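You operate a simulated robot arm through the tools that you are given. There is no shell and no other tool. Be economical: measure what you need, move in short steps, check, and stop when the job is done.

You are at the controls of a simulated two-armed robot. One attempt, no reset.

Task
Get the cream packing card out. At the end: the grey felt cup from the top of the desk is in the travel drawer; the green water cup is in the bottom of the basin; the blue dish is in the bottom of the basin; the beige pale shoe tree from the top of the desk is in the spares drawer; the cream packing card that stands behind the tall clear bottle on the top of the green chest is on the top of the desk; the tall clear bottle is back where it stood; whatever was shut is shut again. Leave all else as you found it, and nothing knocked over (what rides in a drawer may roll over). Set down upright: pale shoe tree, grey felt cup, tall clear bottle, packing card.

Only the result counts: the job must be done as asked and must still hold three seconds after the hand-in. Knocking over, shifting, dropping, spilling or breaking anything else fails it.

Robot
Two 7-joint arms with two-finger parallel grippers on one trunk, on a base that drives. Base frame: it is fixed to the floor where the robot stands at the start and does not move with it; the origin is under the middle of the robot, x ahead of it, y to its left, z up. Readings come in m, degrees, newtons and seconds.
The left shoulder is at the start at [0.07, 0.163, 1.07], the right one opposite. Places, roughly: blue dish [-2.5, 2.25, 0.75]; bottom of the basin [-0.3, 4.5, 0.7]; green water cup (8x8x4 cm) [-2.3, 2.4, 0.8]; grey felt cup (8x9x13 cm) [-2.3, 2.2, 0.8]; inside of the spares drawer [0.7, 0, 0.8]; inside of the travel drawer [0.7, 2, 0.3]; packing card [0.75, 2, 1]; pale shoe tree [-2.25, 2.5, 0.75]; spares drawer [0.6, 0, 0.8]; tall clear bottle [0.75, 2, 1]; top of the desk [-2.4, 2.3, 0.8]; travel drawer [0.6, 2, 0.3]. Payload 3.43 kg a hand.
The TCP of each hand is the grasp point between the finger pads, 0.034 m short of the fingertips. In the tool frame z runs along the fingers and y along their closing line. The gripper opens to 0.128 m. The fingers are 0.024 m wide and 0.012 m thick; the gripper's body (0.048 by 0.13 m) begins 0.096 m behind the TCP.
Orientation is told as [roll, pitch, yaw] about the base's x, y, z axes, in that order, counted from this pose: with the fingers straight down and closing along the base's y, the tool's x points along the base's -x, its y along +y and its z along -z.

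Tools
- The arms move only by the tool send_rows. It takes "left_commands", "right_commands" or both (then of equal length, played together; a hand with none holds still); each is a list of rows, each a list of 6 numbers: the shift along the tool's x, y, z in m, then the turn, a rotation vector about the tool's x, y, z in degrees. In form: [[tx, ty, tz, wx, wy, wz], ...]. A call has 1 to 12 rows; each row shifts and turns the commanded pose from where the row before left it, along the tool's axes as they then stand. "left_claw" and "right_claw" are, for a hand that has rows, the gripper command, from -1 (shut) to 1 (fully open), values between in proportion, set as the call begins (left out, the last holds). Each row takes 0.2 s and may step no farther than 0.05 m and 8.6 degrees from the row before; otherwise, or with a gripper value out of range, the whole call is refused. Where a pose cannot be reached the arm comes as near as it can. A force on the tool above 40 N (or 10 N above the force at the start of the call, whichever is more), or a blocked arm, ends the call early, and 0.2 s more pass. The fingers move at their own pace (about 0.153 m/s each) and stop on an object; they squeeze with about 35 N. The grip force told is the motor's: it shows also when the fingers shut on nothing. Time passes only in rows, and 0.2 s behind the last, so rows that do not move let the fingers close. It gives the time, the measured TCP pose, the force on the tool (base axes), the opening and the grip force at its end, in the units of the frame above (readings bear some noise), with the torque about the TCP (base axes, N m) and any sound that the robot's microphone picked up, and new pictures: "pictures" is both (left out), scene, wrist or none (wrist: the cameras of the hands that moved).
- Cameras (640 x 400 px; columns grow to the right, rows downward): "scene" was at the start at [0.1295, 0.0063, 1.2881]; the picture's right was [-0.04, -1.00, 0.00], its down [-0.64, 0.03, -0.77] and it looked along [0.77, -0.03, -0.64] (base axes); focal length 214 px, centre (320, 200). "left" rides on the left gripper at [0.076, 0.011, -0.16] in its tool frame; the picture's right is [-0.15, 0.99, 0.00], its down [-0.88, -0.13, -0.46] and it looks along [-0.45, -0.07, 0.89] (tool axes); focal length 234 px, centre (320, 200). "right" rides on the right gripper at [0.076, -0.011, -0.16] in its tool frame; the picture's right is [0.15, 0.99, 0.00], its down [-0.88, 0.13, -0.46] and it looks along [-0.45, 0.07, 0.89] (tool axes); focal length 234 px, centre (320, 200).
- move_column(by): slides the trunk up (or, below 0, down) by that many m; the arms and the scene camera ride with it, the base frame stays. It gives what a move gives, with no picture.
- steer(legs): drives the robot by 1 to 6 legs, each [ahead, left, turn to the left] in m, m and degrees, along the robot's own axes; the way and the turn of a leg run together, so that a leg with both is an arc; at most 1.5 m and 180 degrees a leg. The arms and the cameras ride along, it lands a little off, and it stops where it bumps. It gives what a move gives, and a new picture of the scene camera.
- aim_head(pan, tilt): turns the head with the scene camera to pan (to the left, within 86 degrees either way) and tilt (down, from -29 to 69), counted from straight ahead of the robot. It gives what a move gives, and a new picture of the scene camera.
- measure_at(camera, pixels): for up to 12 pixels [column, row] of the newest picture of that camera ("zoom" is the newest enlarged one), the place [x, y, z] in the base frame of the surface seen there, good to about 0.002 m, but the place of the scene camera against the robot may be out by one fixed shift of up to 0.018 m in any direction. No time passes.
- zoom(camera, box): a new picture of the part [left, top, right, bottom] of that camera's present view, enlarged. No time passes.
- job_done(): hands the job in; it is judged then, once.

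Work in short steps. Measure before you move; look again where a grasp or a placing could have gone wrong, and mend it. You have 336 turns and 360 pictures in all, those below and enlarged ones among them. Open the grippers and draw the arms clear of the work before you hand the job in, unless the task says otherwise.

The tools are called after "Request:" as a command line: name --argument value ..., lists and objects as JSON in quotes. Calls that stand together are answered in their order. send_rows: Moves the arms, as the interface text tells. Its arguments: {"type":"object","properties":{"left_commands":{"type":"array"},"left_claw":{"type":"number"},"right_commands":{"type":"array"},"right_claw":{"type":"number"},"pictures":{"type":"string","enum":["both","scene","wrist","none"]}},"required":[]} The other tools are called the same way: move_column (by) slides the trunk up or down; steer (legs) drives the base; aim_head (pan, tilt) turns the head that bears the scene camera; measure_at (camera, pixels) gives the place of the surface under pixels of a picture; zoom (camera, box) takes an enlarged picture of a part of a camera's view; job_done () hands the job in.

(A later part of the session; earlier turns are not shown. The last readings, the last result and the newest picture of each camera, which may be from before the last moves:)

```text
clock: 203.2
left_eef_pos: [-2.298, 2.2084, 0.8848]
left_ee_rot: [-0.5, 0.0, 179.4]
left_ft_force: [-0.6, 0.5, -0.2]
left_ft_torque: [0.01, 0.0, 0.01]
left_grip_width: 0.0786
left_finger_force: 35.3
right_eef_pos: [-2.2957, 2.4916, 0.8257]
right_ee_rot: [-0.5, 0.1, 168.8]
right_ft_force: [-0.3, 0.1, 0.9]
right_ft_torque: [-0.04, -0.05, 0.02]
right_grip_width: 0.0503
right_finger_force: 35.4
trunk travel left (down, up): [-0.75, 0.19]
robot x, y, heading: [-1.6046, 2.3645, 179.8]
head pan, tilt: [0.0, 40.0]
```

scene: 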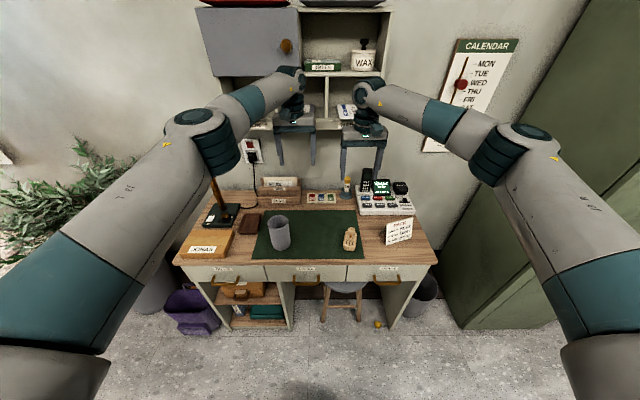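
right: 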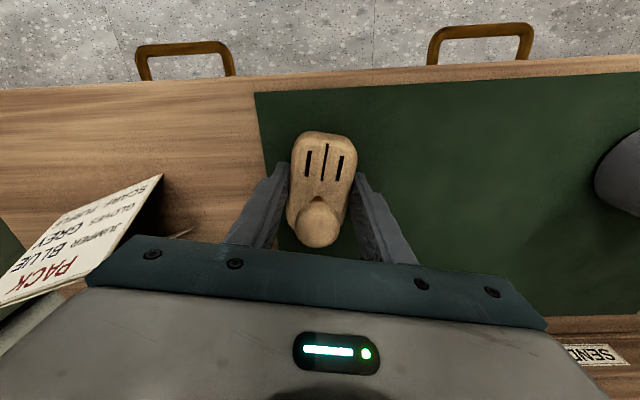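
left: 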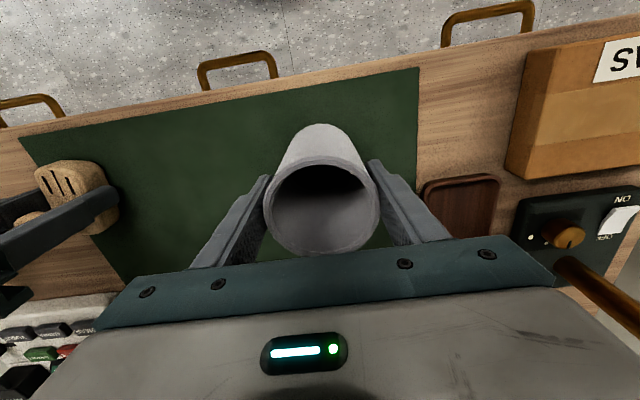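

Both gripped (0.0786 and 0.0503 m). I lift both 20 cm.

Request:
send_rows --left_commands '[[0, 0, -0.015, 0, 0, 0], [0, 0, -0.035, 0, 0, 0], [0, 0, -0.045, 0, 0, 0], [0, 0, -0.045, 0, 0, 0], [0, 0, -0.04, 0, 0, 0], [0, 0, -0.02, 0, 0, 0]]' --right_commands '[[0, 0, -0.015, 0, 0, 0], [0, 0, -0.035, 0, 0, 0], [0, 0, -0.045, 0, 0, 0], [0, 0, -0.045, 0, 0, 0], [0, 0, -0.045, 0, 0, 0], [0, 0, -0.045, 0, 0, 0]]' --pictures "scene"

Request:
zoom --camera "scene" --box '[170, 100, 450, 300]'

```text
clock: 204.6
left_eef_pos: [-2.2977, 2.2086, 1.0851]
left_ee_rot: [-0.5, 0.0, 179.3]
left_ft_force: [0.5, -0.9, 0.2]
left_ft_torque: [0.0, -0.01, -0.01]
left_grip_width: 0.0789
left_finger_force: 35.3
right_eef_pos: [-2.2941, 2.4897, 1.0569]
right_ee_rot: [-0.5, 0.1, 168.8]
right_ft_force: [-0.3, 0.1, -0.7]
right_ft_torque: [0.01, 0.02, 0.01]
right_grip_width: 0.0502
right_finger_force: 35.1
trunk travel left (down, up): [-0.75, 0.19]
robot x, y, heading: [-1.6034, 2.3641, 179.6]
head pan, tilt: [0.0, 40.0]
```

scene: 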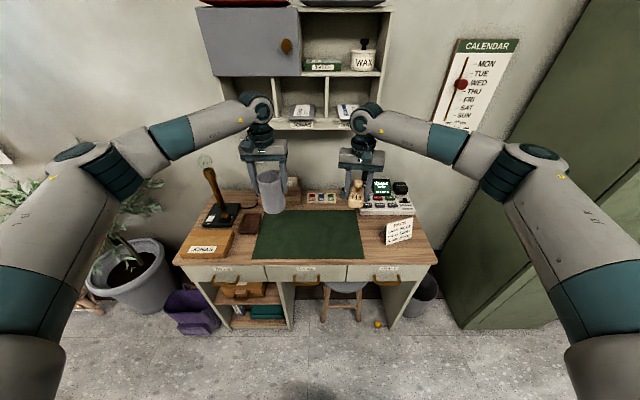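

```text
2.00 times, centred on (310, 200) of scene
```

zoom: 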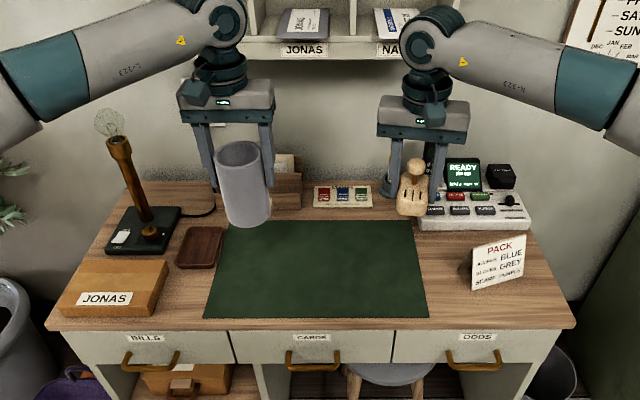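

Both held. I back off, turn round by the left, and go to the green chest with both items.

Request:
steer --legs '[[-0.5, 0, 0], [0, 0, 90], [0, 0, 90.3], [0, -0.62, 0], [0.6, 0, 0]]'

Request:
aim_head --pan 0 --tilt 35

```text
clock: 221.2
left_eef_pos: [0.1788, 1.8501, 1.0855]
left_ee_rot: [-0.6, 0.0, -2.1]
left_ft_force: [0.6, 0.2, 0.3]
left_ft_torque: [-0.02, 0.02, -0.01]
left_grip_width: 0.0784
left_finger_force: 34.4
right_eef_pos: [0.167, 1.5682, 1.0557]
right_ee_rot: [-0.5, 0.1, -12.7]
right_ft_force: [0.0, -0.8, -1.0]
right_ft_torque: [0.0, 0.01, 0.01]
right_grip_width: 0.05
right_finger_force: 35.5
trunk travel left (down, up): [-0.75, 0.19]
robot x, y, heading: [-0.523, 1.7114, -2.0]
head pan, tilt: [0.0, 40.0]
```

scene: 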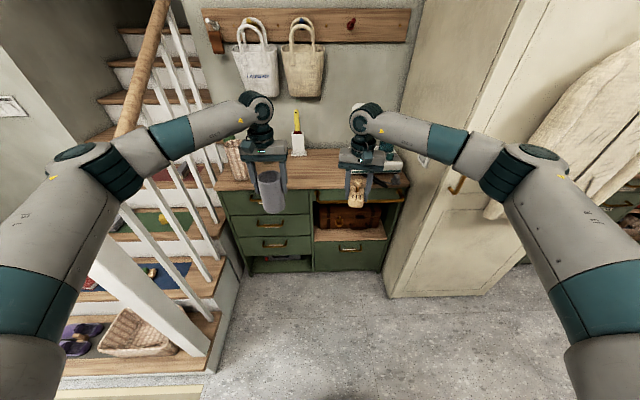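

```text
clock: 221.9
left_eef_pos: [0.1781, 1.8506, 1.0833]
left_ee_rot: [-0.5, 0.1, -2.0]
left_ft_force: [1.1, -0.2, 0.0]
left_ft_torque: [-0.03, 0.0, 0.02]
left_grip_width: 0.0782
left_finger_force: 35.4
right_eef_pos: [0.1674, 1.5677, 1.0562]
right_ee_rot: [-0.4, 0.1, -12.7]
right_ft_force: [0.5, 0.0, -1.6]
right_ft_torque: [0.01, 0.02, -0.01]
right_grip_width: 0.0502
right_finger_force: 35.4
trunk travel left (down, up): [-0.75, 0.19]
robot x, y, heading: [-0.5245, 1.7132, -1.7]
head pan, tilt: [0.0, 35.0]
```

scene: 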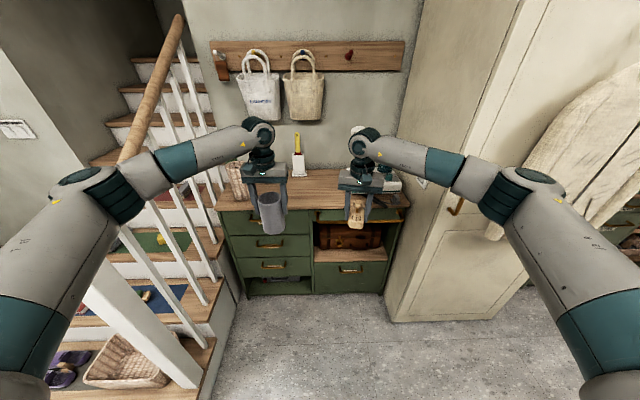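

I measure how far the elbows stick out before passing the newel post and the locker.

Request:
measure_at --camera "scene" --pixels '[[70, 185], [45, 215], [120, 190], [550, 190], [590, 230], [500, 195], [135, 290], [175, 370]]'

```text
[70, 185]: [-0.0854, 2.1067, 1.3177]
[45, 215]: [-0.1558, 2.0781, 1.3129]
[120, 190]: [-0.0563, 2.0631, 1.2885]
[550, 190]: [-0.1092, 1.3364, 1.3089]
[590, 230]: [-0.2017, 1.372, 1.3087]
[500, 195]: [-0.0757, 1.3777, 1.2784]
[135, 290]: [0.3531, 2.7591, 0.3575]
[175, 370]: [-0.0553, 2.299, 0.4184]
```

Clear. I move the right hand 8 cm left of the machine's side, then drive up to x≈−0.14.

Request:
send_rows --right_commands '[[0.006, 0.026, 0, 0, 0, 0], [0.006, 0.026, 0, 0, 0, 0], [0.0056, 0.026, 0, 0, 0, 0], [0, 0, 0, 0, 0, 0]]' --pictures "none"

Request:
steer --legs '[[0, 0, 1.7], [0.38, 0.02, 0]]'

```text
clock: 222.9
left_eef_pos: [0.178, 1.8486, 1.0842]
left_ee_rot: [-0.5, 0.0, -2.1]
left_ft_force: [0.0, 0.3, -0.4]
left_ft_torque: [0.03, -0.02, -0.04]
left_grip_width: 0.0782
left_finger_force: 34.6
right_eef_pos: [0.1667, 1.6471, 1.0554]
right_ee_rot: [-0.5, 0.1, -12.8]
right_ft_force: [0.0, -0.5, 0.0]
right_ft_torque: [0.0, 0.01, 0.01]
right_grip_width: 0.05
right_finger_force: 34.9
trunk travel left (down, up): [-0.75, 0.19]
robot x, y, heading: [-0.5233, 1.7118, -1.7]
head pan, tilt: [0.0, 35.0]
```

```text
clock: 225.7
left_eef_pos: [0.5529, 1.8915, 1.0861]
left_ee_rot: [-0.5, -0.1, -0.4]
left_ft_force: [0.8, -0.2, -0.6]
left_ft_torque: [-0.01, 0.04, 0.01]
left_grip_width: 0.0783
left_finger_force: 34.9
right_eef_pos: [0.5453, 1.6878, 1.0556]
right_ee_rot: [-0.5, 0.1, -10.9]
right_ft_force: [-0.1, 0.9, -0.8]
right_ft_torque: [0.03, 0.0, 0.01]
right_grip_width: 0.0501
right_finger_force: 34.7
trunk travel left (down, up): [-0.75, 0.19]
robot x, y, heading: [-0.1475, 1.7319, 0.2]
head pan, tilt: [0.0, 35.0]
```

scene: 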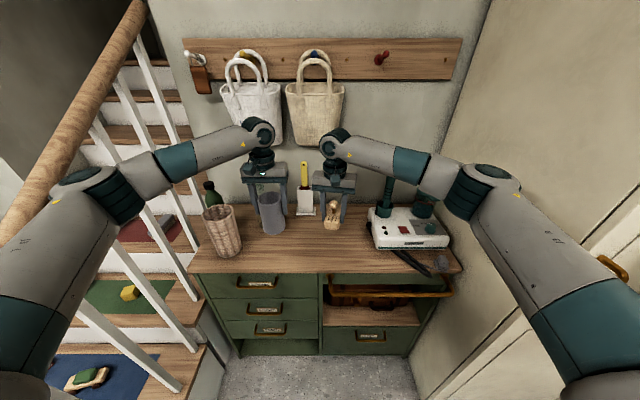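

I set the shoe tree down provisionally on the free chest top near (0.565, 1.69).

Request:
send_rows --right_commands '[[-0.0196, 0.0038, 0.02, 0, 0, 0], [0, 0, 0.04, 0, 0, 0], [0, 0, 0.04, 0, 0, 0], [0, 0, 0.03, 0, 0, 0], [0, 0, 0.015, 0, 0, 0], [0, 0, 0.004, 0, 0, 0], [0, 0, 0, 0, 0, 0]]' --pictures "wrist"

```text
clock: 227.3
left_eef_pos: [0.5516, 1.8914, 1.0845]
left_ee_rot: [-0.4, 0.0, -0.3]
left_ft_force: [1.2, 0.9, -0.2]
left_ft_torque: [-0.02, -0.01, 0.01]
left_grip_width: 0.0782
left_finger_force: 34.6
right_eef_pos: [0.5666, 1.687, 0.907]
right_ee_rot: [-0.5, 0.1, -10.9]
right_ft_force: [-0.2, 1.0, -1.1]
right_ft_torque: [0.05, -0.01, 0.02]
right_grip_width: 0.0502
right_finger_force: 35.3
trunk travel left (down, up): [-0.75, 0.19]
robot x, y, heading: [-0.1435, 1.7324, -0.1]
head pan, tilt: [0.0, 35.0]
```

right: 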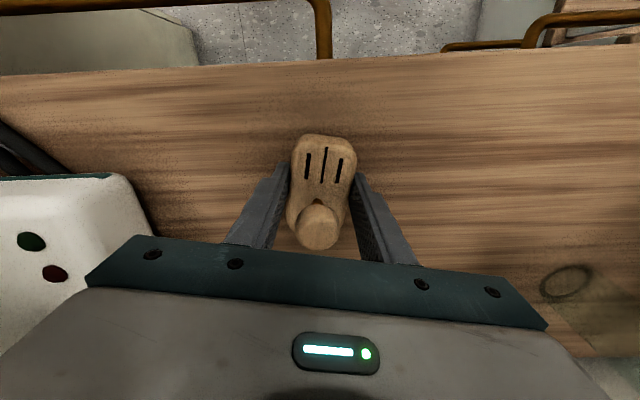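

Request:
send_rows --right_commands '[[0, 0, 0.002, 0, 0, 0], [0, 0, 0.0015, 0, 0, 0], [0, 0, 0.001, 0, 0, 0], [0, 0, 0.001, 0, 0, 0], [0, 0, 0, 0, 0, 0]]' --pictures "none"

```text
clock: 228.5
left_eef_pos: [0.5529, 1.8921, 1.0849]
left_ee_rot: [-0.5, 0.0, -0.4]
left_ft_force: [0.4, -0.2, -0.5]
left_ft_torque: [0.01, -0.01, 0.0]
left_grip_width: 0.078
left_finger_force: 34.6
right_eef_pos: [0.5674, 1.6877, 0.9012]
right_ee_rot: [-0.4, 0.1, -10.9]
right_ft_force: [0.2, 0.6, -0.8]
right_ft_torque: [0.01, -0.02, 0.01]
right_grip_width: 0.0499
right_finger_force: 35.1
trunk travel left (down, up): [-0.75, 0.19]
robot x, y, heading: [-0.1435, 1.7314, -0.1]
head pan, tilt: [0.0, 35.0]
```

Not yet touching; I go on in 1 mm steps.

Request:
send_rows --right_commands '[[0, 0, 0.001, 0, 0, 0], [0, 0, 0.001, 0, 0, 0], [0, 0, 0.001, 0, 0, 0], [0, 0, 0, 0, 0, 0]]' --pictures "none"

```text
clock: 229.5
left_eef_pos: [0.5507, 1.8916, 1.0853]
left_ee_rot: [-0.5, -0.1, -0.4]
left_ft_force: [0.2, -0.4, -0.2]
left_ft_torque: [0.0, 0.0, 0.03]
left_grip_width: 0.0781
left_finger_force: 35.1
right_eef_pos: [0.5665, 1.6874, 0.9007]
right_ee_rot: [-0.3, -0.1, -11.0]
right_ft_force: [4.0, -2.1, 23.0]
right_ft_torque: [0.32, 0.41, 0.02]
right_grip_width: 0.0501
right_finger_force: 35.0
trunk travel left (down, up): [-0.75, 0.19]
robot x, y, heading: [-0.1445, 1.7315, -0.0]
head pan, tilt: [0.0, 35.0]
```

Contact. I release and raise the right hand, then back the base off 0.3 m.

Request:
send_rows --right_commands '[[0, 0, 0, 0, 0, 0], [0, 0, 0, 0, 0, 0], [0, 0, -0.015, 0, 0, 0], [0, 0, -0.03, 0, 0, 0], [0, 0, -0.045, 0, 0, 0], [0, 0, -0.045, 0, 0, 0], [0, 0, -0.045, 0, 0, 0], [0, 0, 0, 0, 0, 0]]' --right_claw 0.4 --pictures "wrist"

Request:
steer --legs '[[-0.36, 0, 0]]'

```text
clock: 231.3
left_eef_pos: [0.5533, 1.8912, 1.0842]
left_ee_rot: [-0.5, 0.0, -0.4]
left_ft_force: [-0.1, -1.2, -0.2]
left_ft_torque: [-0.02, 0.02, -0.01]
left_grip_width: 0.0784
left_finger_force: 35.0
right_eef_pos: [0.5708, 1.6888, 1.079]
right_ee_rot: [-0.4, 0.2, -10.9]
right_ft_force: [-0.1, 0.8, 0.5]
right_ft_torque: [-0.01, 0.0, -0.01]
right_grip_width: 0.0893
right_finger_force: 0.1
trunk travel left (down, up): [-0.75, 0.19]
robot x, y, heading: [-0.1436, 1.7335, 0.1]
head pan, tilt: [0.0, 35.0]
```

right: 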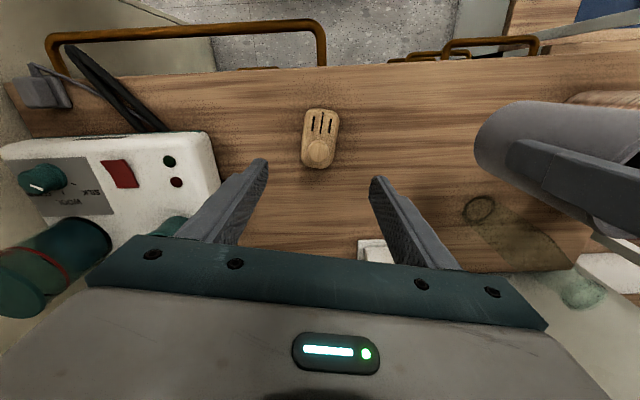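

```text
clock: 233.6
left_eef_pos: [0.183, 1.8913, 1.0838]
left_ee_rot: [-0.5, 0.1, -0.5]
left_ft_force: [0.8, 0.0, -0.2]
left_ft_torque: [0.02, 0.03, -0.02]
left_grip_width: 0.0778
left_finger_force: 35.0
right_eef_pos: [0.1991, 1.6881, 1.078]
right_ee_rot: [-0.3, 0.0, -11.1]
right_ft_force: [-0.6, -0.9, 0.2]
right_ft_torque: [0.01, -0.03, -0.01]
right_grip_width: 0.0897
right_finger_force: 0.1
trunk travel left (down, up): [-0.75, 0.19]
robot x, y, heading: [-0.5163, 1.7323, -0.1]
head pan, tilt: [0.0, 35.0]
```

scene: 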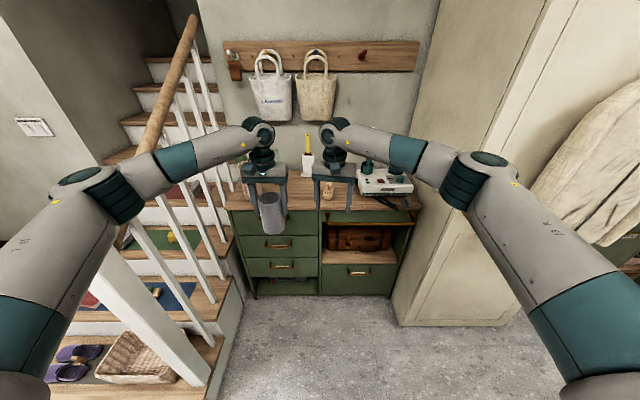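

I raise the left hand with the cup well up and to the left, then lower the trunk to bring the right hand to the travel drawer's height.

Request:
send_rows --left_commands '[[0.01, 0.01, -0.04, 0, 0, 0], [0.01, 0.015, -0.045, 0, 0, 0], [0.01, 0.015, -0.045, 0, 0, 0], [0.01, 0.015, -0.045, 0, 0, 0], [0.01, 0.015, -0.045, 0, 0, 0], [0, 0, -0.04, 0, 0, 0], [0, 0, 0, 0, 0, 0]]' --pictures "none"

Request:
move_column --by -0.35

Request:
aim_head --pan 15 --tilt 35

```text
clock: 235.2
left_eef_pos: [0.1373, 1.9646, 1.3441]
left_ee_rot: [-0.5, 0.1, -0.4]
left_ft_force: [0.0, 0.6, 0.1]
left_ft_torque: [-0.01, 0.02, 0.0]
left_grip_width: 0.0782
left_finger_force: 35.1
right_eef_pos: [0.1997, 1.6887, 1.0785]
right_ee_rot: [-0.5, 0.0, -11.1]
right_ft_force: [-0.1, -0.5, 0.7]
right_ft_torque: [-0.02, 0.01, 0.04]
right_grip_width: 0.0898
right_finger_force: 0.1
trunk travel left (down, up): [-0.75, 0.19]
robot x, y, heading: [-0.5167, 1.729, -0.0]
head pan, tilt: [0.0, 35.0]
```

```text
clock: 238.7
left_eef_pos: [0.1344, 1.9632, 0.9945]
left_ee_rot: [-0.6, 0.0, -0.4]
left_ft_force: [-0.2, -0.2, -1.2]
left_ft_torque: [-0.02, -0.02, -0.01]
left_grip_width: 0.078
left_finger_force: 35.1
right_eef_pos: [0.2002, 1.6879, 0.7297]
right_ee_rot: [-0.4, 0.2, -11.0]
right_ft_force: [0.4, -0.4, -0.5]
right_ft_torque: [-0.01, 0.0, 0.0]
right_grip_width: 0.0894
right_finger_force: 0.1
trunk travel left (down, up): [-0.4, 0.54]
robot x, y, heading: [-0.5144, 1.7295, 0.0]
head pan, tilt: [0.0, 35.0]
```

```text
clock: 239.4
left_eef_pos: [0.1357, 1.9627, 0.9952]
left_ee_rot: [-0.5, 0.2, -0.4]
left_ft_force: [-0.1, -0.6, -0.6]
left_ft_torque: [-0.04, 0.0, 0.01]
left_grip_width: 0.0782
left_finger_force: 34.7
right_eef_pos: [0.2005, 1.6887, 0.7287]
right_ee_rot: [-0.4, 0.1, -10.9]
right_ft_force: [0.2, 0.2, -0.4]
right_ft_torque: [0.02, 0.02, -0.02]
right_grip_width: 0.0898
right_finger_force: 0.1
trunk travel left (down, up): [-0.4, 0.54]
robot x, y, heading: [-0.5154, 1.732, 0.1]
head pan, tilt: [15.0, 35.0]
```

scene: 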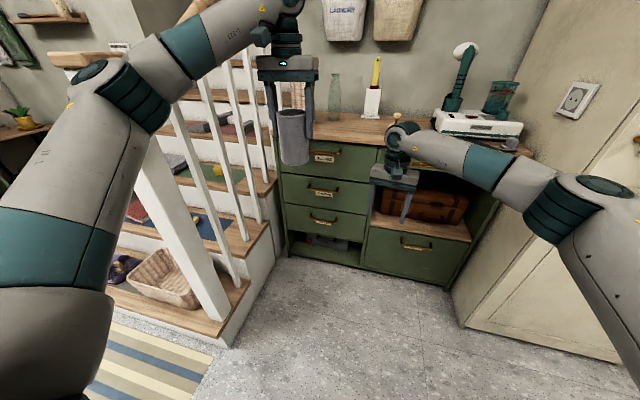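

I zoom on the drawers and measure the travel handle.

Request:
zoom --camera "scene" --box '[270, 130, 400, 270]'

Request:
measure_at --camera "scene" --pixels '[[322, 219], [310, 214], [335, 224], [322, 225], [345, 232], [300, 228], [290, 207], [365, 225], [322, 240], [322, 205]]'

```text
2.86 times, centred on (335, 200) of scene
```

zoom: 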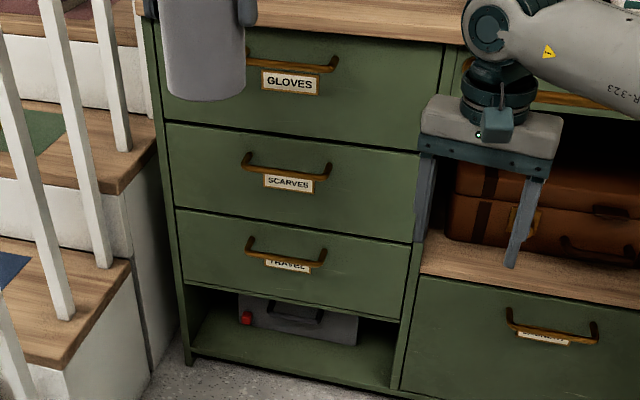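

```text
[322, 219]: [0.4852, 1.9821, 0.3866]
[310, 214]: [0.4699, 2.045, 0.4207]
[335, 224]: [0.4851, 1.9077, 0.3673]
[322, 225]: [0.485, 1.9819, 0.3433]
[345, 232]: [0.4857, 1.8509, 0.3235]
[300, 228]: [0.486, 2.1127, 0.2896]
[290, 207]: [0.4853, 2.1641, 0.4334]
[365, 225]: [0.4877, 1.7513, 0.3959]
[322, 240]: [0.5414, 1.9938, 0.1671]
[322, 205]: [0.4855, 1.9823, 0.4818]
```

I measure the handle bar itself in the zoomed picture.

Request:
measure_at --camera "zoom" --pixels '[[270, 258], [285, 261], [300, 264], [250, 252], [320, 264], [255, 241], [325, 252], [180, 212], [408, 245], [188, 280], [395, 318], [285, 250]]'

```text
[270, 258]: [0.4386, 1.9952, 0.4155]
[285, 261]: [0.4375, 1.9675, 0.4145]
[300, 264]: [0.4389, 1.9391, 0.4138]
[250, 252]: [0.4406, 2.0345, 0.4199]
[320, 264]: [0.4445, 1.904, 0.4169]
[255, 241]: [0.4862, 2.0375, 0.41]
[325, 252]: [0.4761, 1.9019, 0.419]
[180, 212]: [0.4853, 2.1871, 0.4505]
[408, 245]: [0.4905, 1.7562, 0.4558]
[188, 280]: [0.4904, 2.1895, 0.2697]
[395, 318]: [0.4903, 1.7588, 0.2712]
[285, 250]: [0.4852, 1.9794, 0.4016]
```

Handle bar at about (0.445, 1.967, 0.417), drawer face x≈0.487. I turn the right hand to point forward, with fingers closing vertically.

Request:
send_rows --right_commands '[[0, 0, 0, 0, 0, -5.5], [0, 0, 0, 0, 0, -5.5], [0, 0, 0, 0, -8.5, 0], [0, 0, 0, 0, -8.5, 0], [0, 0, 0, 0, -8.5, 0], [0, 0, 0, 0, -8.5, 0], [0, 0, 0, 0, -8.5, 0], [0, 0, 0, 0, -8.5, 0], [0, 0, 0, 0, -8.5, 0], [0, 0, 0, 0, -8.5, 0], [0, 0, 0, 0, -8.5, 0], [0, 0, 0, 0, -8.5, 0]]' --pictures "none"

Request:
send_rows --right_commands '[[0, 0, 0, 0, 0, -8.2], [0, 0, 0, 0, 0, -8.2], [0, 0, 0, 0, 0, -8.2], [0, 0, 0, 0, 0, -8.2], [0, 0, 0, 0, 0, -8.2], [0, 0, 0, 0, 0, -8.2], [0, 0, 0, 0, 0, -8.2], [0, 0, 0, 0, 0, -8.2], [0, 0, 0, 0, 0, -8.2], [0, 0, 0, 0, 0, -8.2], [0, 0, 0, 0, 0, -8]]' --pictures "both"

```text
clock: 242.0
left_eef_pos: [0.1365, 1.9609, 0.9944]
left_ee_rot: [-0.4, 0.2, -0.5]
left_ft_force: [0.2, -1.0, -0.1]
left_ft_torque: [0.03, 0.02, 0.02]
left_grip_width: 0.078
left_finger_force: 34.7
right_eef_pos: [0.1977, 1.6957, 0.7342]
right_ee_rot: [-4.2, -84.6, 3.7]
right_ft_force: [0.5, -0.6, 0.2]
right_ft_torque: [-0.04, -0.04, 0.04]
right_grip_width: 0.0898
right_finger_force: 0.2
right hand out of reach, approached as far as the arm can: row 12
trunk travel left (down, up): [-0.4, 0.54]
robot x, y, heading: [-0.5154, 1.7323, -0.2]
head pan, tilt: [15.0, 35.0]
```

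```text
clock: 244.4
left_eef_pos: [0.1346, 1.9636, 0.9955]
left_ee_rot: [-0.4, 0.0, -0.4]
left_ft_force: [-0.6, 0.9, -1.4]
left_ft_torque: [-0.01, 0.02, 0.01]
left_grip_width: 0.0779
left_finger_force: 35.5
right_eef_pos: [0.199, 1.6986, 0.7348]
right_ee_rot: [-84.6, 0.6, 89.7]
right_ft_force: [-0.2, 0.1, -0.7]
right_ft_torque: [0.02, 0.01, -0.01]
right_grip_width: 0.0894
right_finger_force: 0.1
trunk travel left (down, up): [-0.4, 0.54]
robot x, y, heading: [-0.5159, 1.7316, -0.2]
head pan, tilt: [15.0, 35.0]
```

scene: 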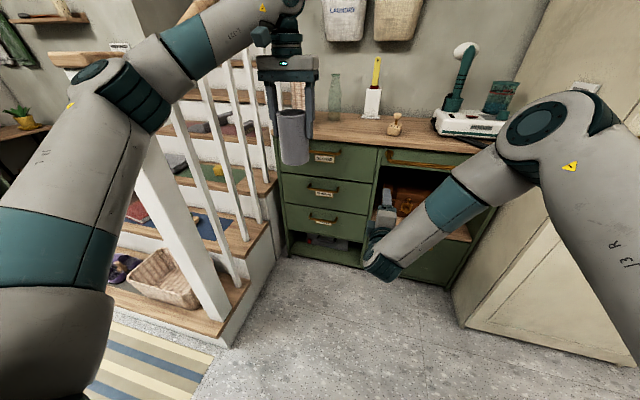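
right: 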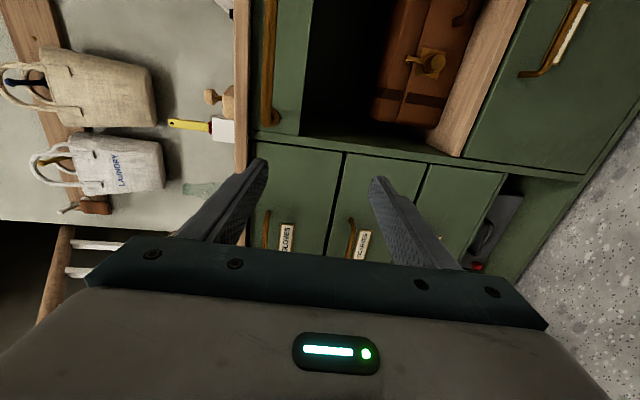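

The hand points forward with camera to its right. I lower the trunk 0.31 m and raise the left hand a bit more.

Request:
move_column --by -0.31

Request:
send_rows --left_commands '[[0, 0, -0.03, 0, 0, 0], [0, 0, -0.04, 0, 0, 0], [0, 0, -0.04, 0, 0, 0], [0, 0, -0.03, 0, 0, 0]]' --right_commands '[[0, 0, 0, 0, 0, 0], [0, 0, 0, 0, 0, 0], [0, 0, 0, 0, 0, 0], [0, 0, 0, 0, 0, 0]]' --right_claw 0.2 --pictures "both"

```text
clock: 247.5
left_eef_pos: [0.1346, 1.9624, 0.684]
left_ee_rot: [-0.5, 0.0, -0.5]
left_ft_force: [-0.7, 0.0, -0.2]
left_ft_torque: [-0.04, 0.0, 0.03]
left_grip_width: 0.0782
left_finger_force: 34.5
right_eef_pos: [0.1973, 1.6999, 0.4255]
right_ee_rot: [-84.6, 0.4, 89.6]
right_ft_force: [-0.2, 0.2, 0.0]
right_ft_torque: [-0.02, 0.0, 0.0]
right_grip_width: 0.0895
right_finger_force: 0.0
trunk travel left (down, up): [-0.09, 0.85]
robot x, y, heading: [-0.5131, 1.7324, 0.2]
head pan, tilt: [15.0, 35.0]
```

```text
clock: 248.5
left_eef_pos: [0.1342, 1.9645, 0.827]
left_ee_rot: [-0.5, 0.0, -0.4]
left_ft_force: [-0.6, -0.6, -0.5]
left_ft_torque: [0.02, 0.0, 0.04]
left_grip_width: 0.078
left_finger_force: 34.4
right_eef_pos: [0.1966, 1.6993, 0.4252]
right_ee_rot: [-84.5, 0.3, 89.6]
right_ft_force: [0.2, 0.0, 0.6]
right_ft_torque: [-0.02, 0.01, -0.01]
right_grip_width: 0.0766
right_finger_force: 0.0
trunk travel left (down, up): [-0.09, 0.85]
robot x, y, heading: [-0.5138, 1.7331, -0.1]
head pan, tilt: [15.0, 35.0]
```

scene: 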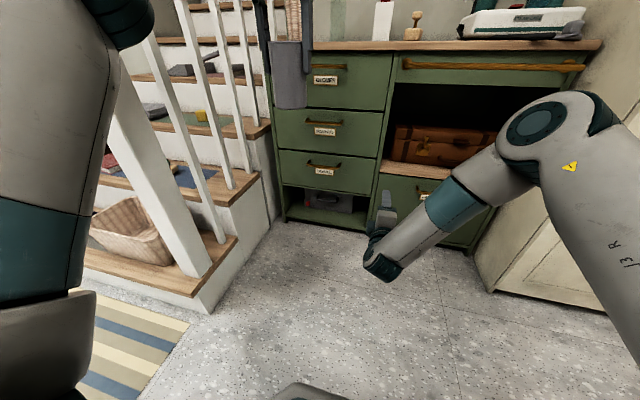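
right: 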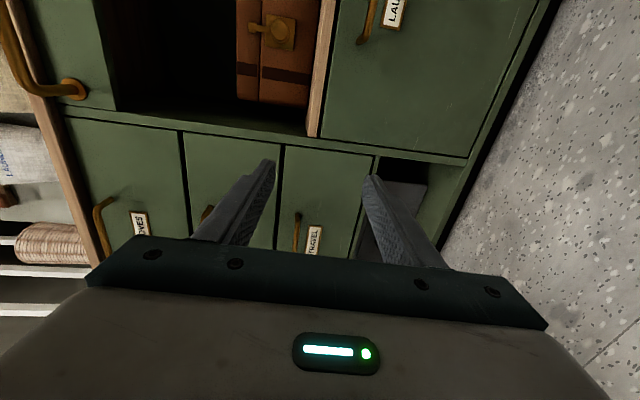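
left: 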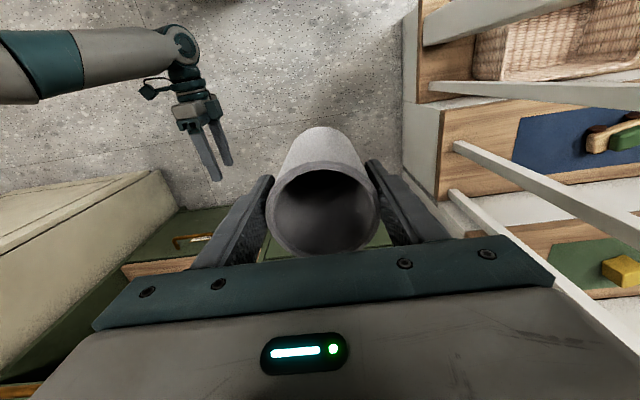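

I measure the travel handle with the right wrist camera at (297,225).

Request:
measure_at --camera "right" --pixels '[[297, 220], [297, 232], [297, 240], [299, 214], [330, 180], [340, 220], [294, 240]]'

Request:
zoom --camera "right" --box '[260, 180, 360, 260]'

```text
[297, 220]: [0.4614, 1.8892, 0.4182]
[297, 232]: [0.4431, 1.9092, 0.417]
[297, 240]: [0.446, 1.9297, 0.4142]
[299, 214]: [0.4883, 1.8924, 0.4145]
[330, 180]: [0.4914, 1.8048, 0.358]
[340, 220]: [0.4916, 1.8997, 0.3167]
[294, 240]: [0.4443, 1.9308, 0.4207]
```

```text
5.00 times, centred on (310, 220) of right
```

zoom: 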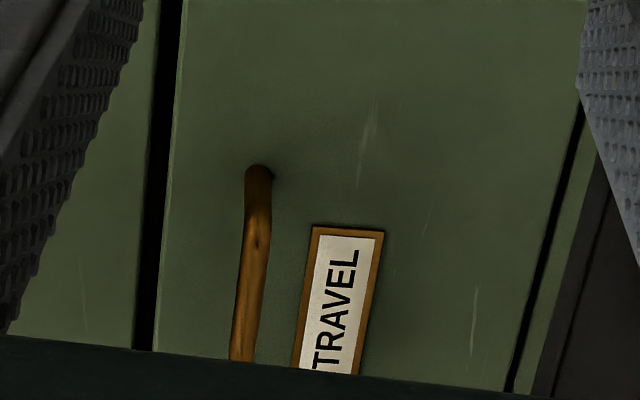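

Bar at x 0.443–0.455, z 0.417. I move the right hand to just before the handle at (0.36, 1.955, 0.42).

Request:
send_rows --right_commands '[[-0.0366, -0.0015, 0.0233, 0, 0, 0], [-0.0366, -0.0015, 0.0233, 0, 0, 0], [-0.0366, -0.0015, 0.0233, 0, 0, 0], [-0.0366, -0.0015, 0.0233, 0, 0, 0], [-0.0366, -0.0015, 0.0233, 0, 0, 0], [-0.0366, -0.0015, 0.0233, 0, 0, 0], [-0.0366, -0.0015, 0.0233, 0, 0, 0], [0, 0, 0, 0, 0, 0]]' --right_claw 0.2 --pictures "both"

```text
clock: 250.3
left_eef_pos: [0.1352, 1.9646, 0.825]
left_ee_rot: [-0.5, 0.0, -0.5]
left_ft_force: [1.1, -0.6, -1.2]
left_ft_torque: [0.01, 0.02, -0.01]
left_grip_width: 0.0779
left_finger_force: 35.0
right_eef_pos: [0.355, 1.94, 0.415]
right_ee_rot: [-84.6, 0.5, 89.7]
right_ft_force: [-0.3, 0.3, -0.7]
right_ft_torque: [0.0, -0.02, -0.02]
right_grip_width: 0.0768
right_finger_force: 0.1
right hand out of reach, approached as far as the arm can: row 7
trunk travel left (down, up): [-0.09, 0.85]
robot x, y, heading: [-0.5155, 1.7332, -0.2]
head pan, tilt: [15.0, 35.0]
```

scene: 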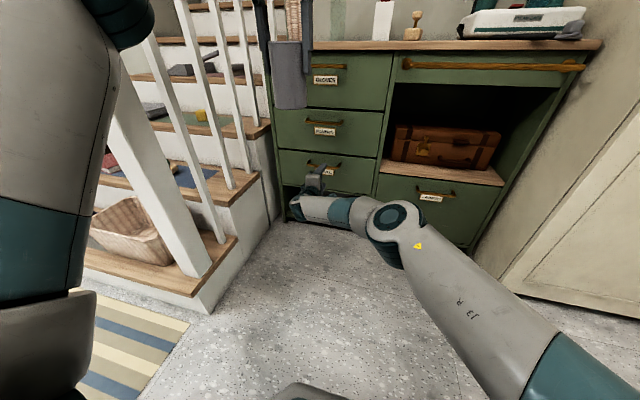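
right: 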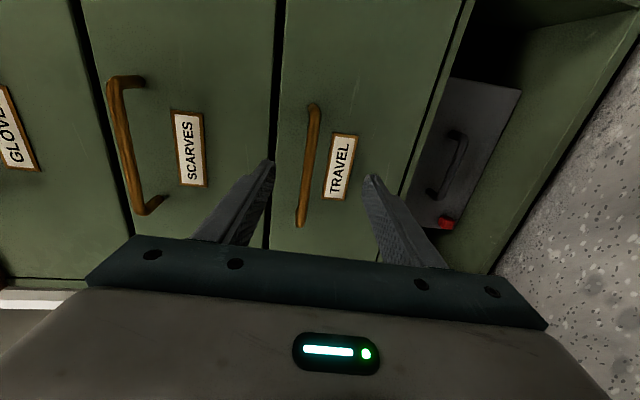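

The handle bar shows at (308,165) between the fingers; I measure it to fix the height.

Request:
measure_at --camera "right" --pixels '[[312, 130], [308, 165], [304, 200], [315, 105], [300, 225], [270, 165], [372, 180]]'

```text
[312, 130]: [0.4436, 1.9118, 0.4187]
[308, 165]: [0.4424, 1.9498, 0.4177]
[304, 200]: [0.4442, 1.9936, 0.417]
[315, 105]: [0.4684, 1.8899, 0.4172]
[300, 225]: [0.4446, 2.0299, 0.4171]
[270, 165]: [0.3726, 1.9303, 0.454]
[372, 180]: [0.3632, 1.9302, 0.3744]
```

I raise the hand 4 mm and drive the base 8 cm forward.

Request:
send_rows --right_commands '[[0, -0.004, 0, 0, 0, 0], [0, 0, 0, 0, 0, 0]]' --pictures "none"

Request:
steer --legs '[[0.08, 0, 0]]'

```text
clock: 250.9
left_eef_pos: [0.1358, 1.9635, 0.8262]
left_ee_rot: [-0.6, 0.0, -0.4]
left_ft_force: [-0.2, 0.5, -0.4]
left_ft_torque: [-0.02, -0.05, 0.03]
left_grip_width: 0.0779
left_finger_force: 34.8
right_eef_pos: [0.3553, 1.9401, 0.4188]
right_ee_rot: [-84.5, 0.5, 89.8]
right_ft_force: [-0.1, 0.0, -1.0]
right_ft_torque: [0.01, 0.0, -0.01]
right_grip_width: 0.0766
right_finger_force: 0.1
trunk travel left (down, up): [-0.09, 0.85]
robot x, y, heading: [-0.5115, 1.7332, -0.1]
head pan, tilt: [15.0, 35.0]
```

```text
clock: 252.0
left_eef_pos: [0.2183, 1.9639, 0.8258]
left_ee_rot: [-0.5, 0.1, -0.4]
left_ft_force: [0.0, 0.0, -0.5]
left_ft_torque: [0.02, 0.01, -0.01]
left_grip_width: 0.0782
left_finger_force: 35.2
right_eef_pos: [0.4377, 1.9401, 0.4201]
right_ee_rot: [-84.5, 0.4, 89.6]
right_ft_force: [-0.2, -1.2, 0.0]
right_ft_torque: [0.01, -0.03, 0.0]
right_grip_width: 0.0768
right_finger_force: 0.1
trunk travel left (down, up): [-0.09, 0.85]
robot x, y, heading: [-0.4289, 1.732, -0.1]
head pan, tilt: [15.0, 35.0]
```

scene: 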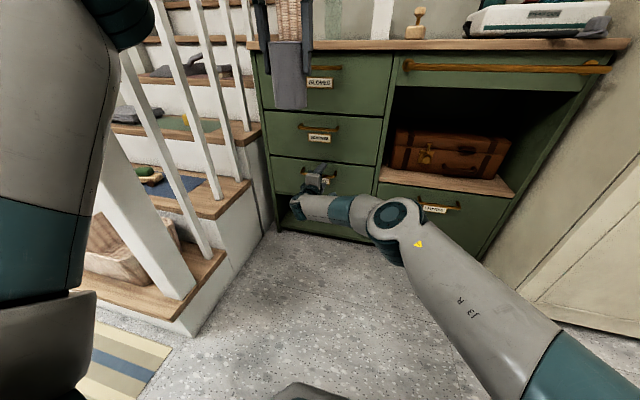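

TCP is at x 0.4377, bar at 0.449, tips reach past it. I close the right gripper on the bar.

Request:
send_rows --right_commands '[[0, 0, 0, 0, 0, 0], [0, 0, 0, 0, 0, 0], [0, 0, 0, 0, 0, 0], [0, 0, 0, 0, 0, 0]]' --right_claw -1 --pictures "wrist"

```text
clock: 253.0
left_eef_pos: [0.2192, 1.9642, 0.8247]
left_ee_rot: [-0.5, 0.1, -0.4]
left_ft_force: [0.4, -0.2, -0.2]
left_ft_torque: [0.02, 0.0, -0.03]
left_grip_width: 0.0782
left_finger_force: 34.8
right_eef_pos: [0.4383, 1.94, 0.42]
right_ee_rot: [-84.6, 0.3, 89.6]
right_ft_force: [-0.3, 0.1, -2.3]
right_ft_torque: [0.74, 0.04, 0.08]
right_grip_width: 0.0117
right_finger_force: 44.9
trunk travel left (down, up): [-0.09, 0.85]
robot x, y, heading: [-0.4314, 1.7327, -0.3]
head pan, tilt: [15.0, 35.0]
```

right: 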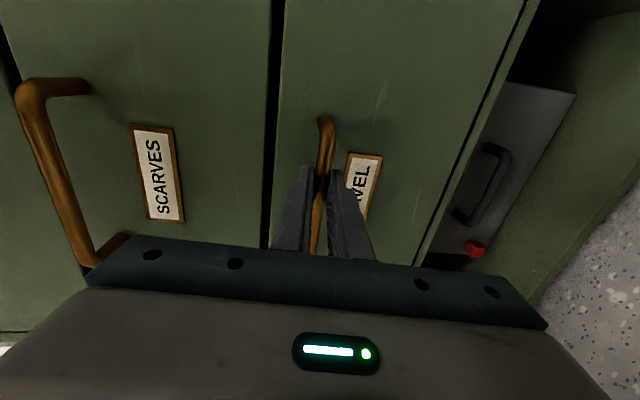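

The bar is gripped (0.0117 m). I drive the base straight back 0.22 m to pull the drawer open.

Request:
steer --legs '[[-0.22, 0, 0]]'

```text
clock: 254.7
left_eef_pos: [-0.0016, 1.9645, 0.8249]
left_ee_rot: [-0.5, 0.1, -0.6]
left_ft_force: [-0.1, 0.3, 0.3]
left_ft_torque: [-0.04, 0.04, -0.03]
left_grip_width: 0.0778
left_finger_force: 35.1
right_eef_pos: [0.2177, 1.9396, 0.4187]
right_ee_rot: [-84.5, 0.5, 89.6]
right_ft_force: [0.0, 0.4, -3.2]
right_ft_torque: [0.78, 0.09, 0.31]
right_grip_width: 0.0116
right_finger_force: 44.8
trunk travel left (down, up): [-0.09, 0.85]
robot x, y, heading: [-0.6495, 1.7307, -0.1]
head pan, tilt: [15.0, 35.0]
```

scene: 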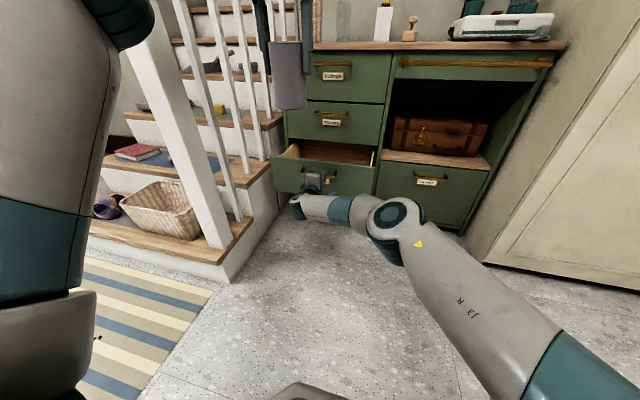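

The drawer is open 22 cm. I release the handle and move the right hand back and to the right.

Request:
send_rows --right_commands '[[0, 0, 0, 0, 0, 0], [0, 0, 0, 0, 0, 0], [0, 0, -0.03, 0, 0, 0], [0, 0, -0.04, 0, 0, 0], [0.03, 0, -0.03, 0, 0, 0], [0.045, 0, 0, 0, 0, 0], [0.045, 0, 0, 0, 0, 0], [0.045, 0, 0, 0, 0, 0], [0.045, 0, 0, 0, 0, 0], [0.045, 0, 0, 0, 0, 0], [0, 0, 0, 0, 0, 0]]' --right_claw 0.2 --pictures "scene"

Request:
zoom --camera "scene" --box '[250, 90, 420, 240]'

```text
clock: 257.1
left_eef_pos: [-0.0016, 1.9628, 0.8251]
left_ee_rot: [-0.5, 0.0, -0.5]
left_ft_force: [0.3, -0.6, -0.5]
left_ft_torque: [-0.01, -0.03, 0.0]
left_grip_width: 0.0778
left_finger_force: 35.2
right_eef_pos: [0.116, 1.6951, 0.4375]
right_ee_rot: [-84.3, 0.4, 89.1]
right_ft_force: [-0.6, 0.0, -0.2]
right_ft_torque: [0.01, 0.0, 0.03]
right_grip_width: 0.077
right_finger_force: 0.1
right hand out of reach, approached as far as the arm can: row 10
trunk travel left (down, up): [-0.09, 0.85]
robot x, y, heading: [-0.6537, 1.7317, -0.0]
head pan, tilt: [15.0, 35.0]
```

scene: 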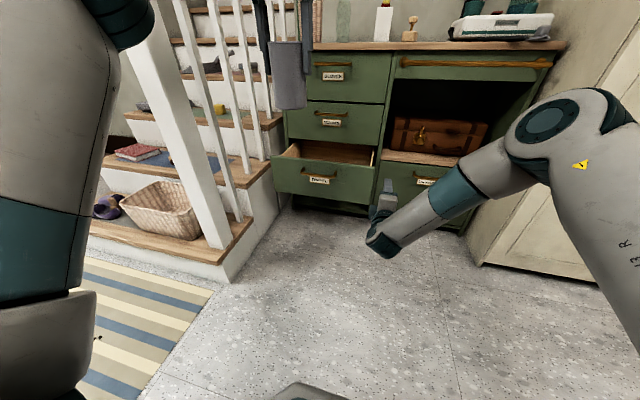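

```text
2.67 times, centred on (335, 165) of scene
```

zoom: 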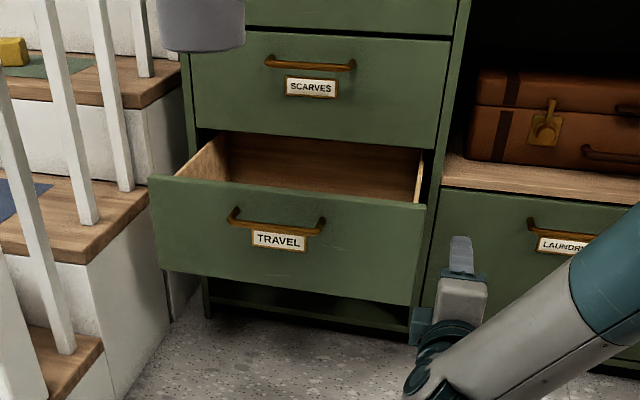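

I drive 0.24 m ahead so that the left hand can reach over the open drawer.

Request:
steer --legs '[[0.24, 0, 0]]'

Request:
send_rows --left_commands '[[-0.03, 0, 0, 0, 0, 0], [-0.035, 0, 0, 0, 0, 0], [-0.035, 0, 0.02, 0, 0, 0], [0, 0, 0.04, 0, 0, 0], [0, 0, 0.04, 0, 0, 0], [0, 0, 0, 0, 0, 0]]' --pictures "both"

```text
clock: 258.8
left_eef_pos: [0.2416, 1.9607, 0.8239]
left_ee_rot: [-0.5, 0.0, -0.7]
left_ft_force: [-1.4, -0.1, -0.4]
left_ft_torque: [0.01, 0.03, 0.01]
left_grip_width: 0.0779
left_finger_force: 34.3
right_eef_pos: [0.3587, 1.6928, 0.436]
right_ee_rot: [-84.4, 0.5, 88.9]
right_ft_force: [-0.6, 0.3, -0.5]
right_ft_torque: [0.01, -0.03, 0.02]
right_grip_width: 0.077
right_finger_force: 0.1
trunk travel left (down, up): [-0.09, 0.85]
robot x, y, heading: [-0.4082, 1.7309, -0.2]
head pan, tilt: [15.0, 35.0]
```

scene: 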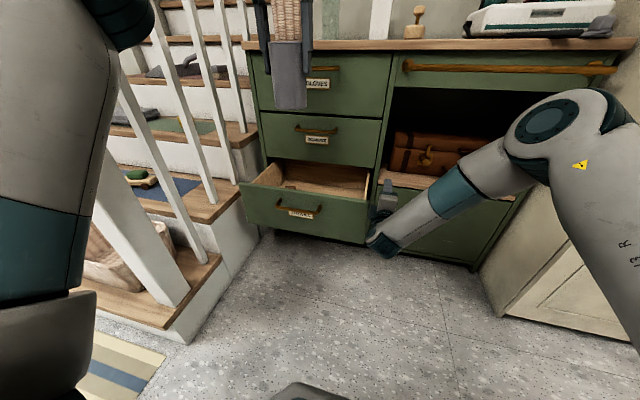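

```text
clock: 260.2
left_eef_pos: [0.3081, 1.9524, 0.7024]
left_ee_rot: [-0.5, -0.1, -0.7]
left_ft_force: [-0.5, 0.7, -0.4]
left_ft_torque: [-0.01, 0.01, 0.01]
left_grip_width: 0.0776
left_finger_force: 34.8
left hand out of reach, approached as far as the arm can: row 2, 3
right_eef_pos: [0.357, 1.6928, 0.4374]
right_ee_rot: [-84.3, 0.5, 88.9]
right_ft_force: [-0.1, 0.3, -0.8]
right_ft_torque: [0.05, -0.01, 0.0]
right_grip_width: 0.0771
right_finger_force: 0.0
trunk travel left (down, up): [-0.09, 0.85]
robot x, y, heading: [-0.4057, 1.7332, -0.4]
head pan, tilt: [15.0, 35.0]
```

scene: 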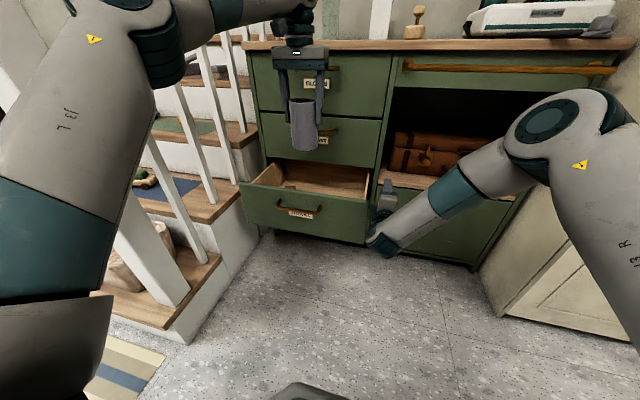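
left: 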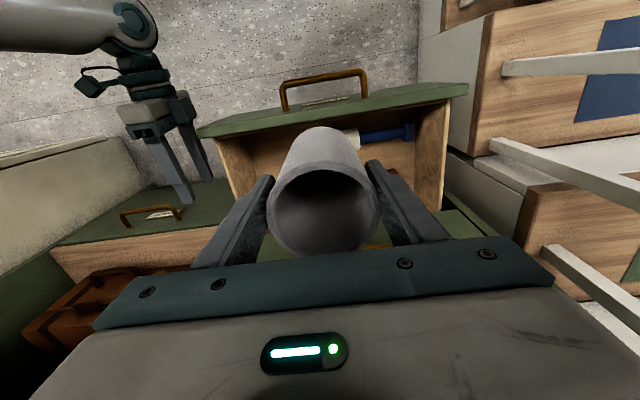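

The drawer holds something blue at (385,133). I measure it and the drawer's inside in the left view.

Request:
measure_at --camera "left" --pixels '[[385, 133], [410, 132], [352, 140], [270, 150], [250, 170], [430, 150], [330, 110], [240, 135], [400, 160], [280, 170]]'

Request:
zoom --camera "left" --box '[190, 60, 480, 250]'

Request:
zoom --camera "scene" --box '[235, 140, 385, 240]'

```text
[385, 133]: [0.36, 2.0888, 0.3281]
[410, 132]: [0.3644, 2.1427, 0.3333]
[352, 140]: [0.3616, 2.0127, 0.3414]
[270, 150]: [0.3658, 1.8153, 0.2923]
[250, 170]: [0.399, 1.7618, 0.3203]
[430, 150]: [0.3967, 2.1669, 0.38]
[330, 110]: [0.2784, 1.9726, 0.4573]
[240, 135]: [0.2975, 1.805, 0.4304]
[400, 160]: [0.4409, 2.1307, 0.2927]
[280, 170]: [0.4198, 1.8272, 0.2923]
```

```text
2.11 times, centred on (335, 155) of left
```

zoom: 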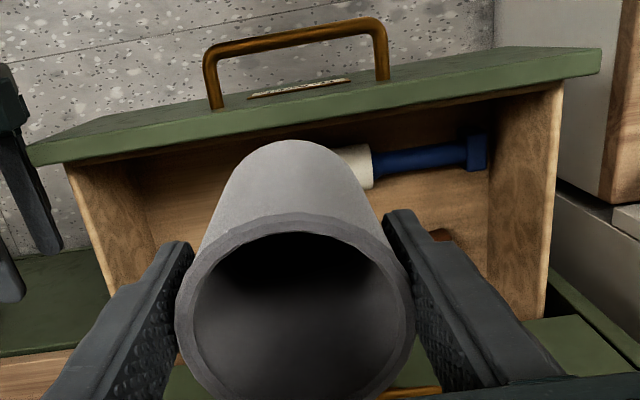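

```text
4.00 times, centred on (310, 190) of scene
```

zoom: 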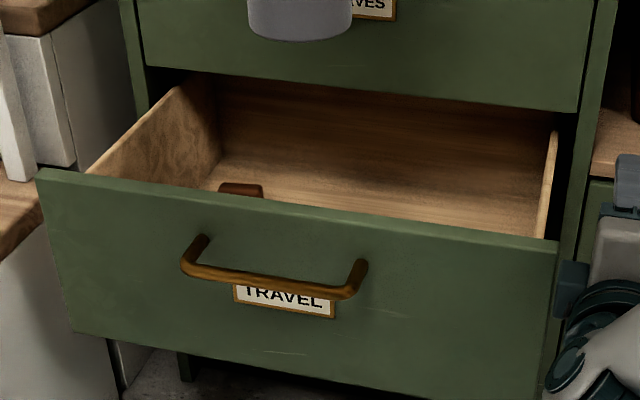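

Floor of the drawer z 0.292; a torch lies at y≥1.99 and something brown beyond. The free spot is on the right: I aim the cup at (0.365, 1.865). First I move right and lower partway.

Request:
send_rows --left_commands '[[-0.01, -0.03, 0.02, 0, 0, 0], [-0.01, -0.03, 0.04, 0, 0, 0], [-0.01, -0.028, 0.04, 0, 0, 0], [-0.01, 0, 0.03, 0, 0, 0], [-0.01, 0, 0.02, 0, 0, 0], [0, 0, 0, 0, 0, 0]]' --pictures "both"

```text
refused: row 2 steps farther than a row can; nothing moved
```

Request:
send_rows --left_commands '[[-0.01, -0.03, 0.02, 0, 0, 0], [-0.01, -0.03, 0.03, 0, 0, 0], [-0.01, -0.028, 0.03, 0, 0, 0], [-0.01, 0, 0.04, 0, 0, 0], [-0.01, 0, 0.03, 0, 0, 0], [0, 0, 0, 0, 0, 0]]' --pictures "both"

```text
clock: 261.6
left_eef_pos: [0.3569, 1.8612, 0.5539]
left_ee_rot: [-0.5, 0.2, -0.8]
left_ft_force: [0.6, -0.5, -0.1]
left_ft_torque: [-0.01, 0.02, -0.01]
left_grip_width: 0.0779
left_finger_force: 35.9
right_eef_pos: [0.3579, 1.6928, 0.4373]
right_ee_rot: [-84.3, 0.5, 88.9]
right_ft_force: [-0.7, -0.4, -0.1]
right_ft_torque: [0.0, 0.02, 0.01]
right_grip_width: 0.0767
right_finger_force: 0.0
trunk travel left (down, up): [-0.09, 0.85]
robot x, y, heading: [-0.4073, 1.7325, -0.2]
head pan, tilt: [15.0, 35.0]
```

scene: 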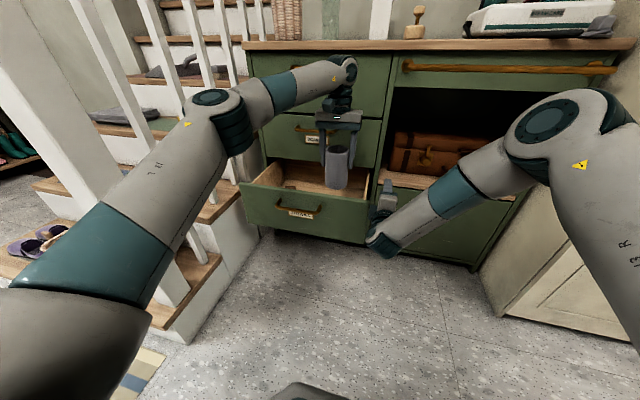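
left: 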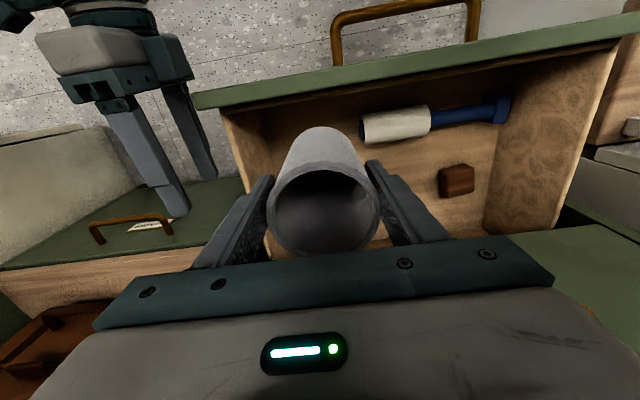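

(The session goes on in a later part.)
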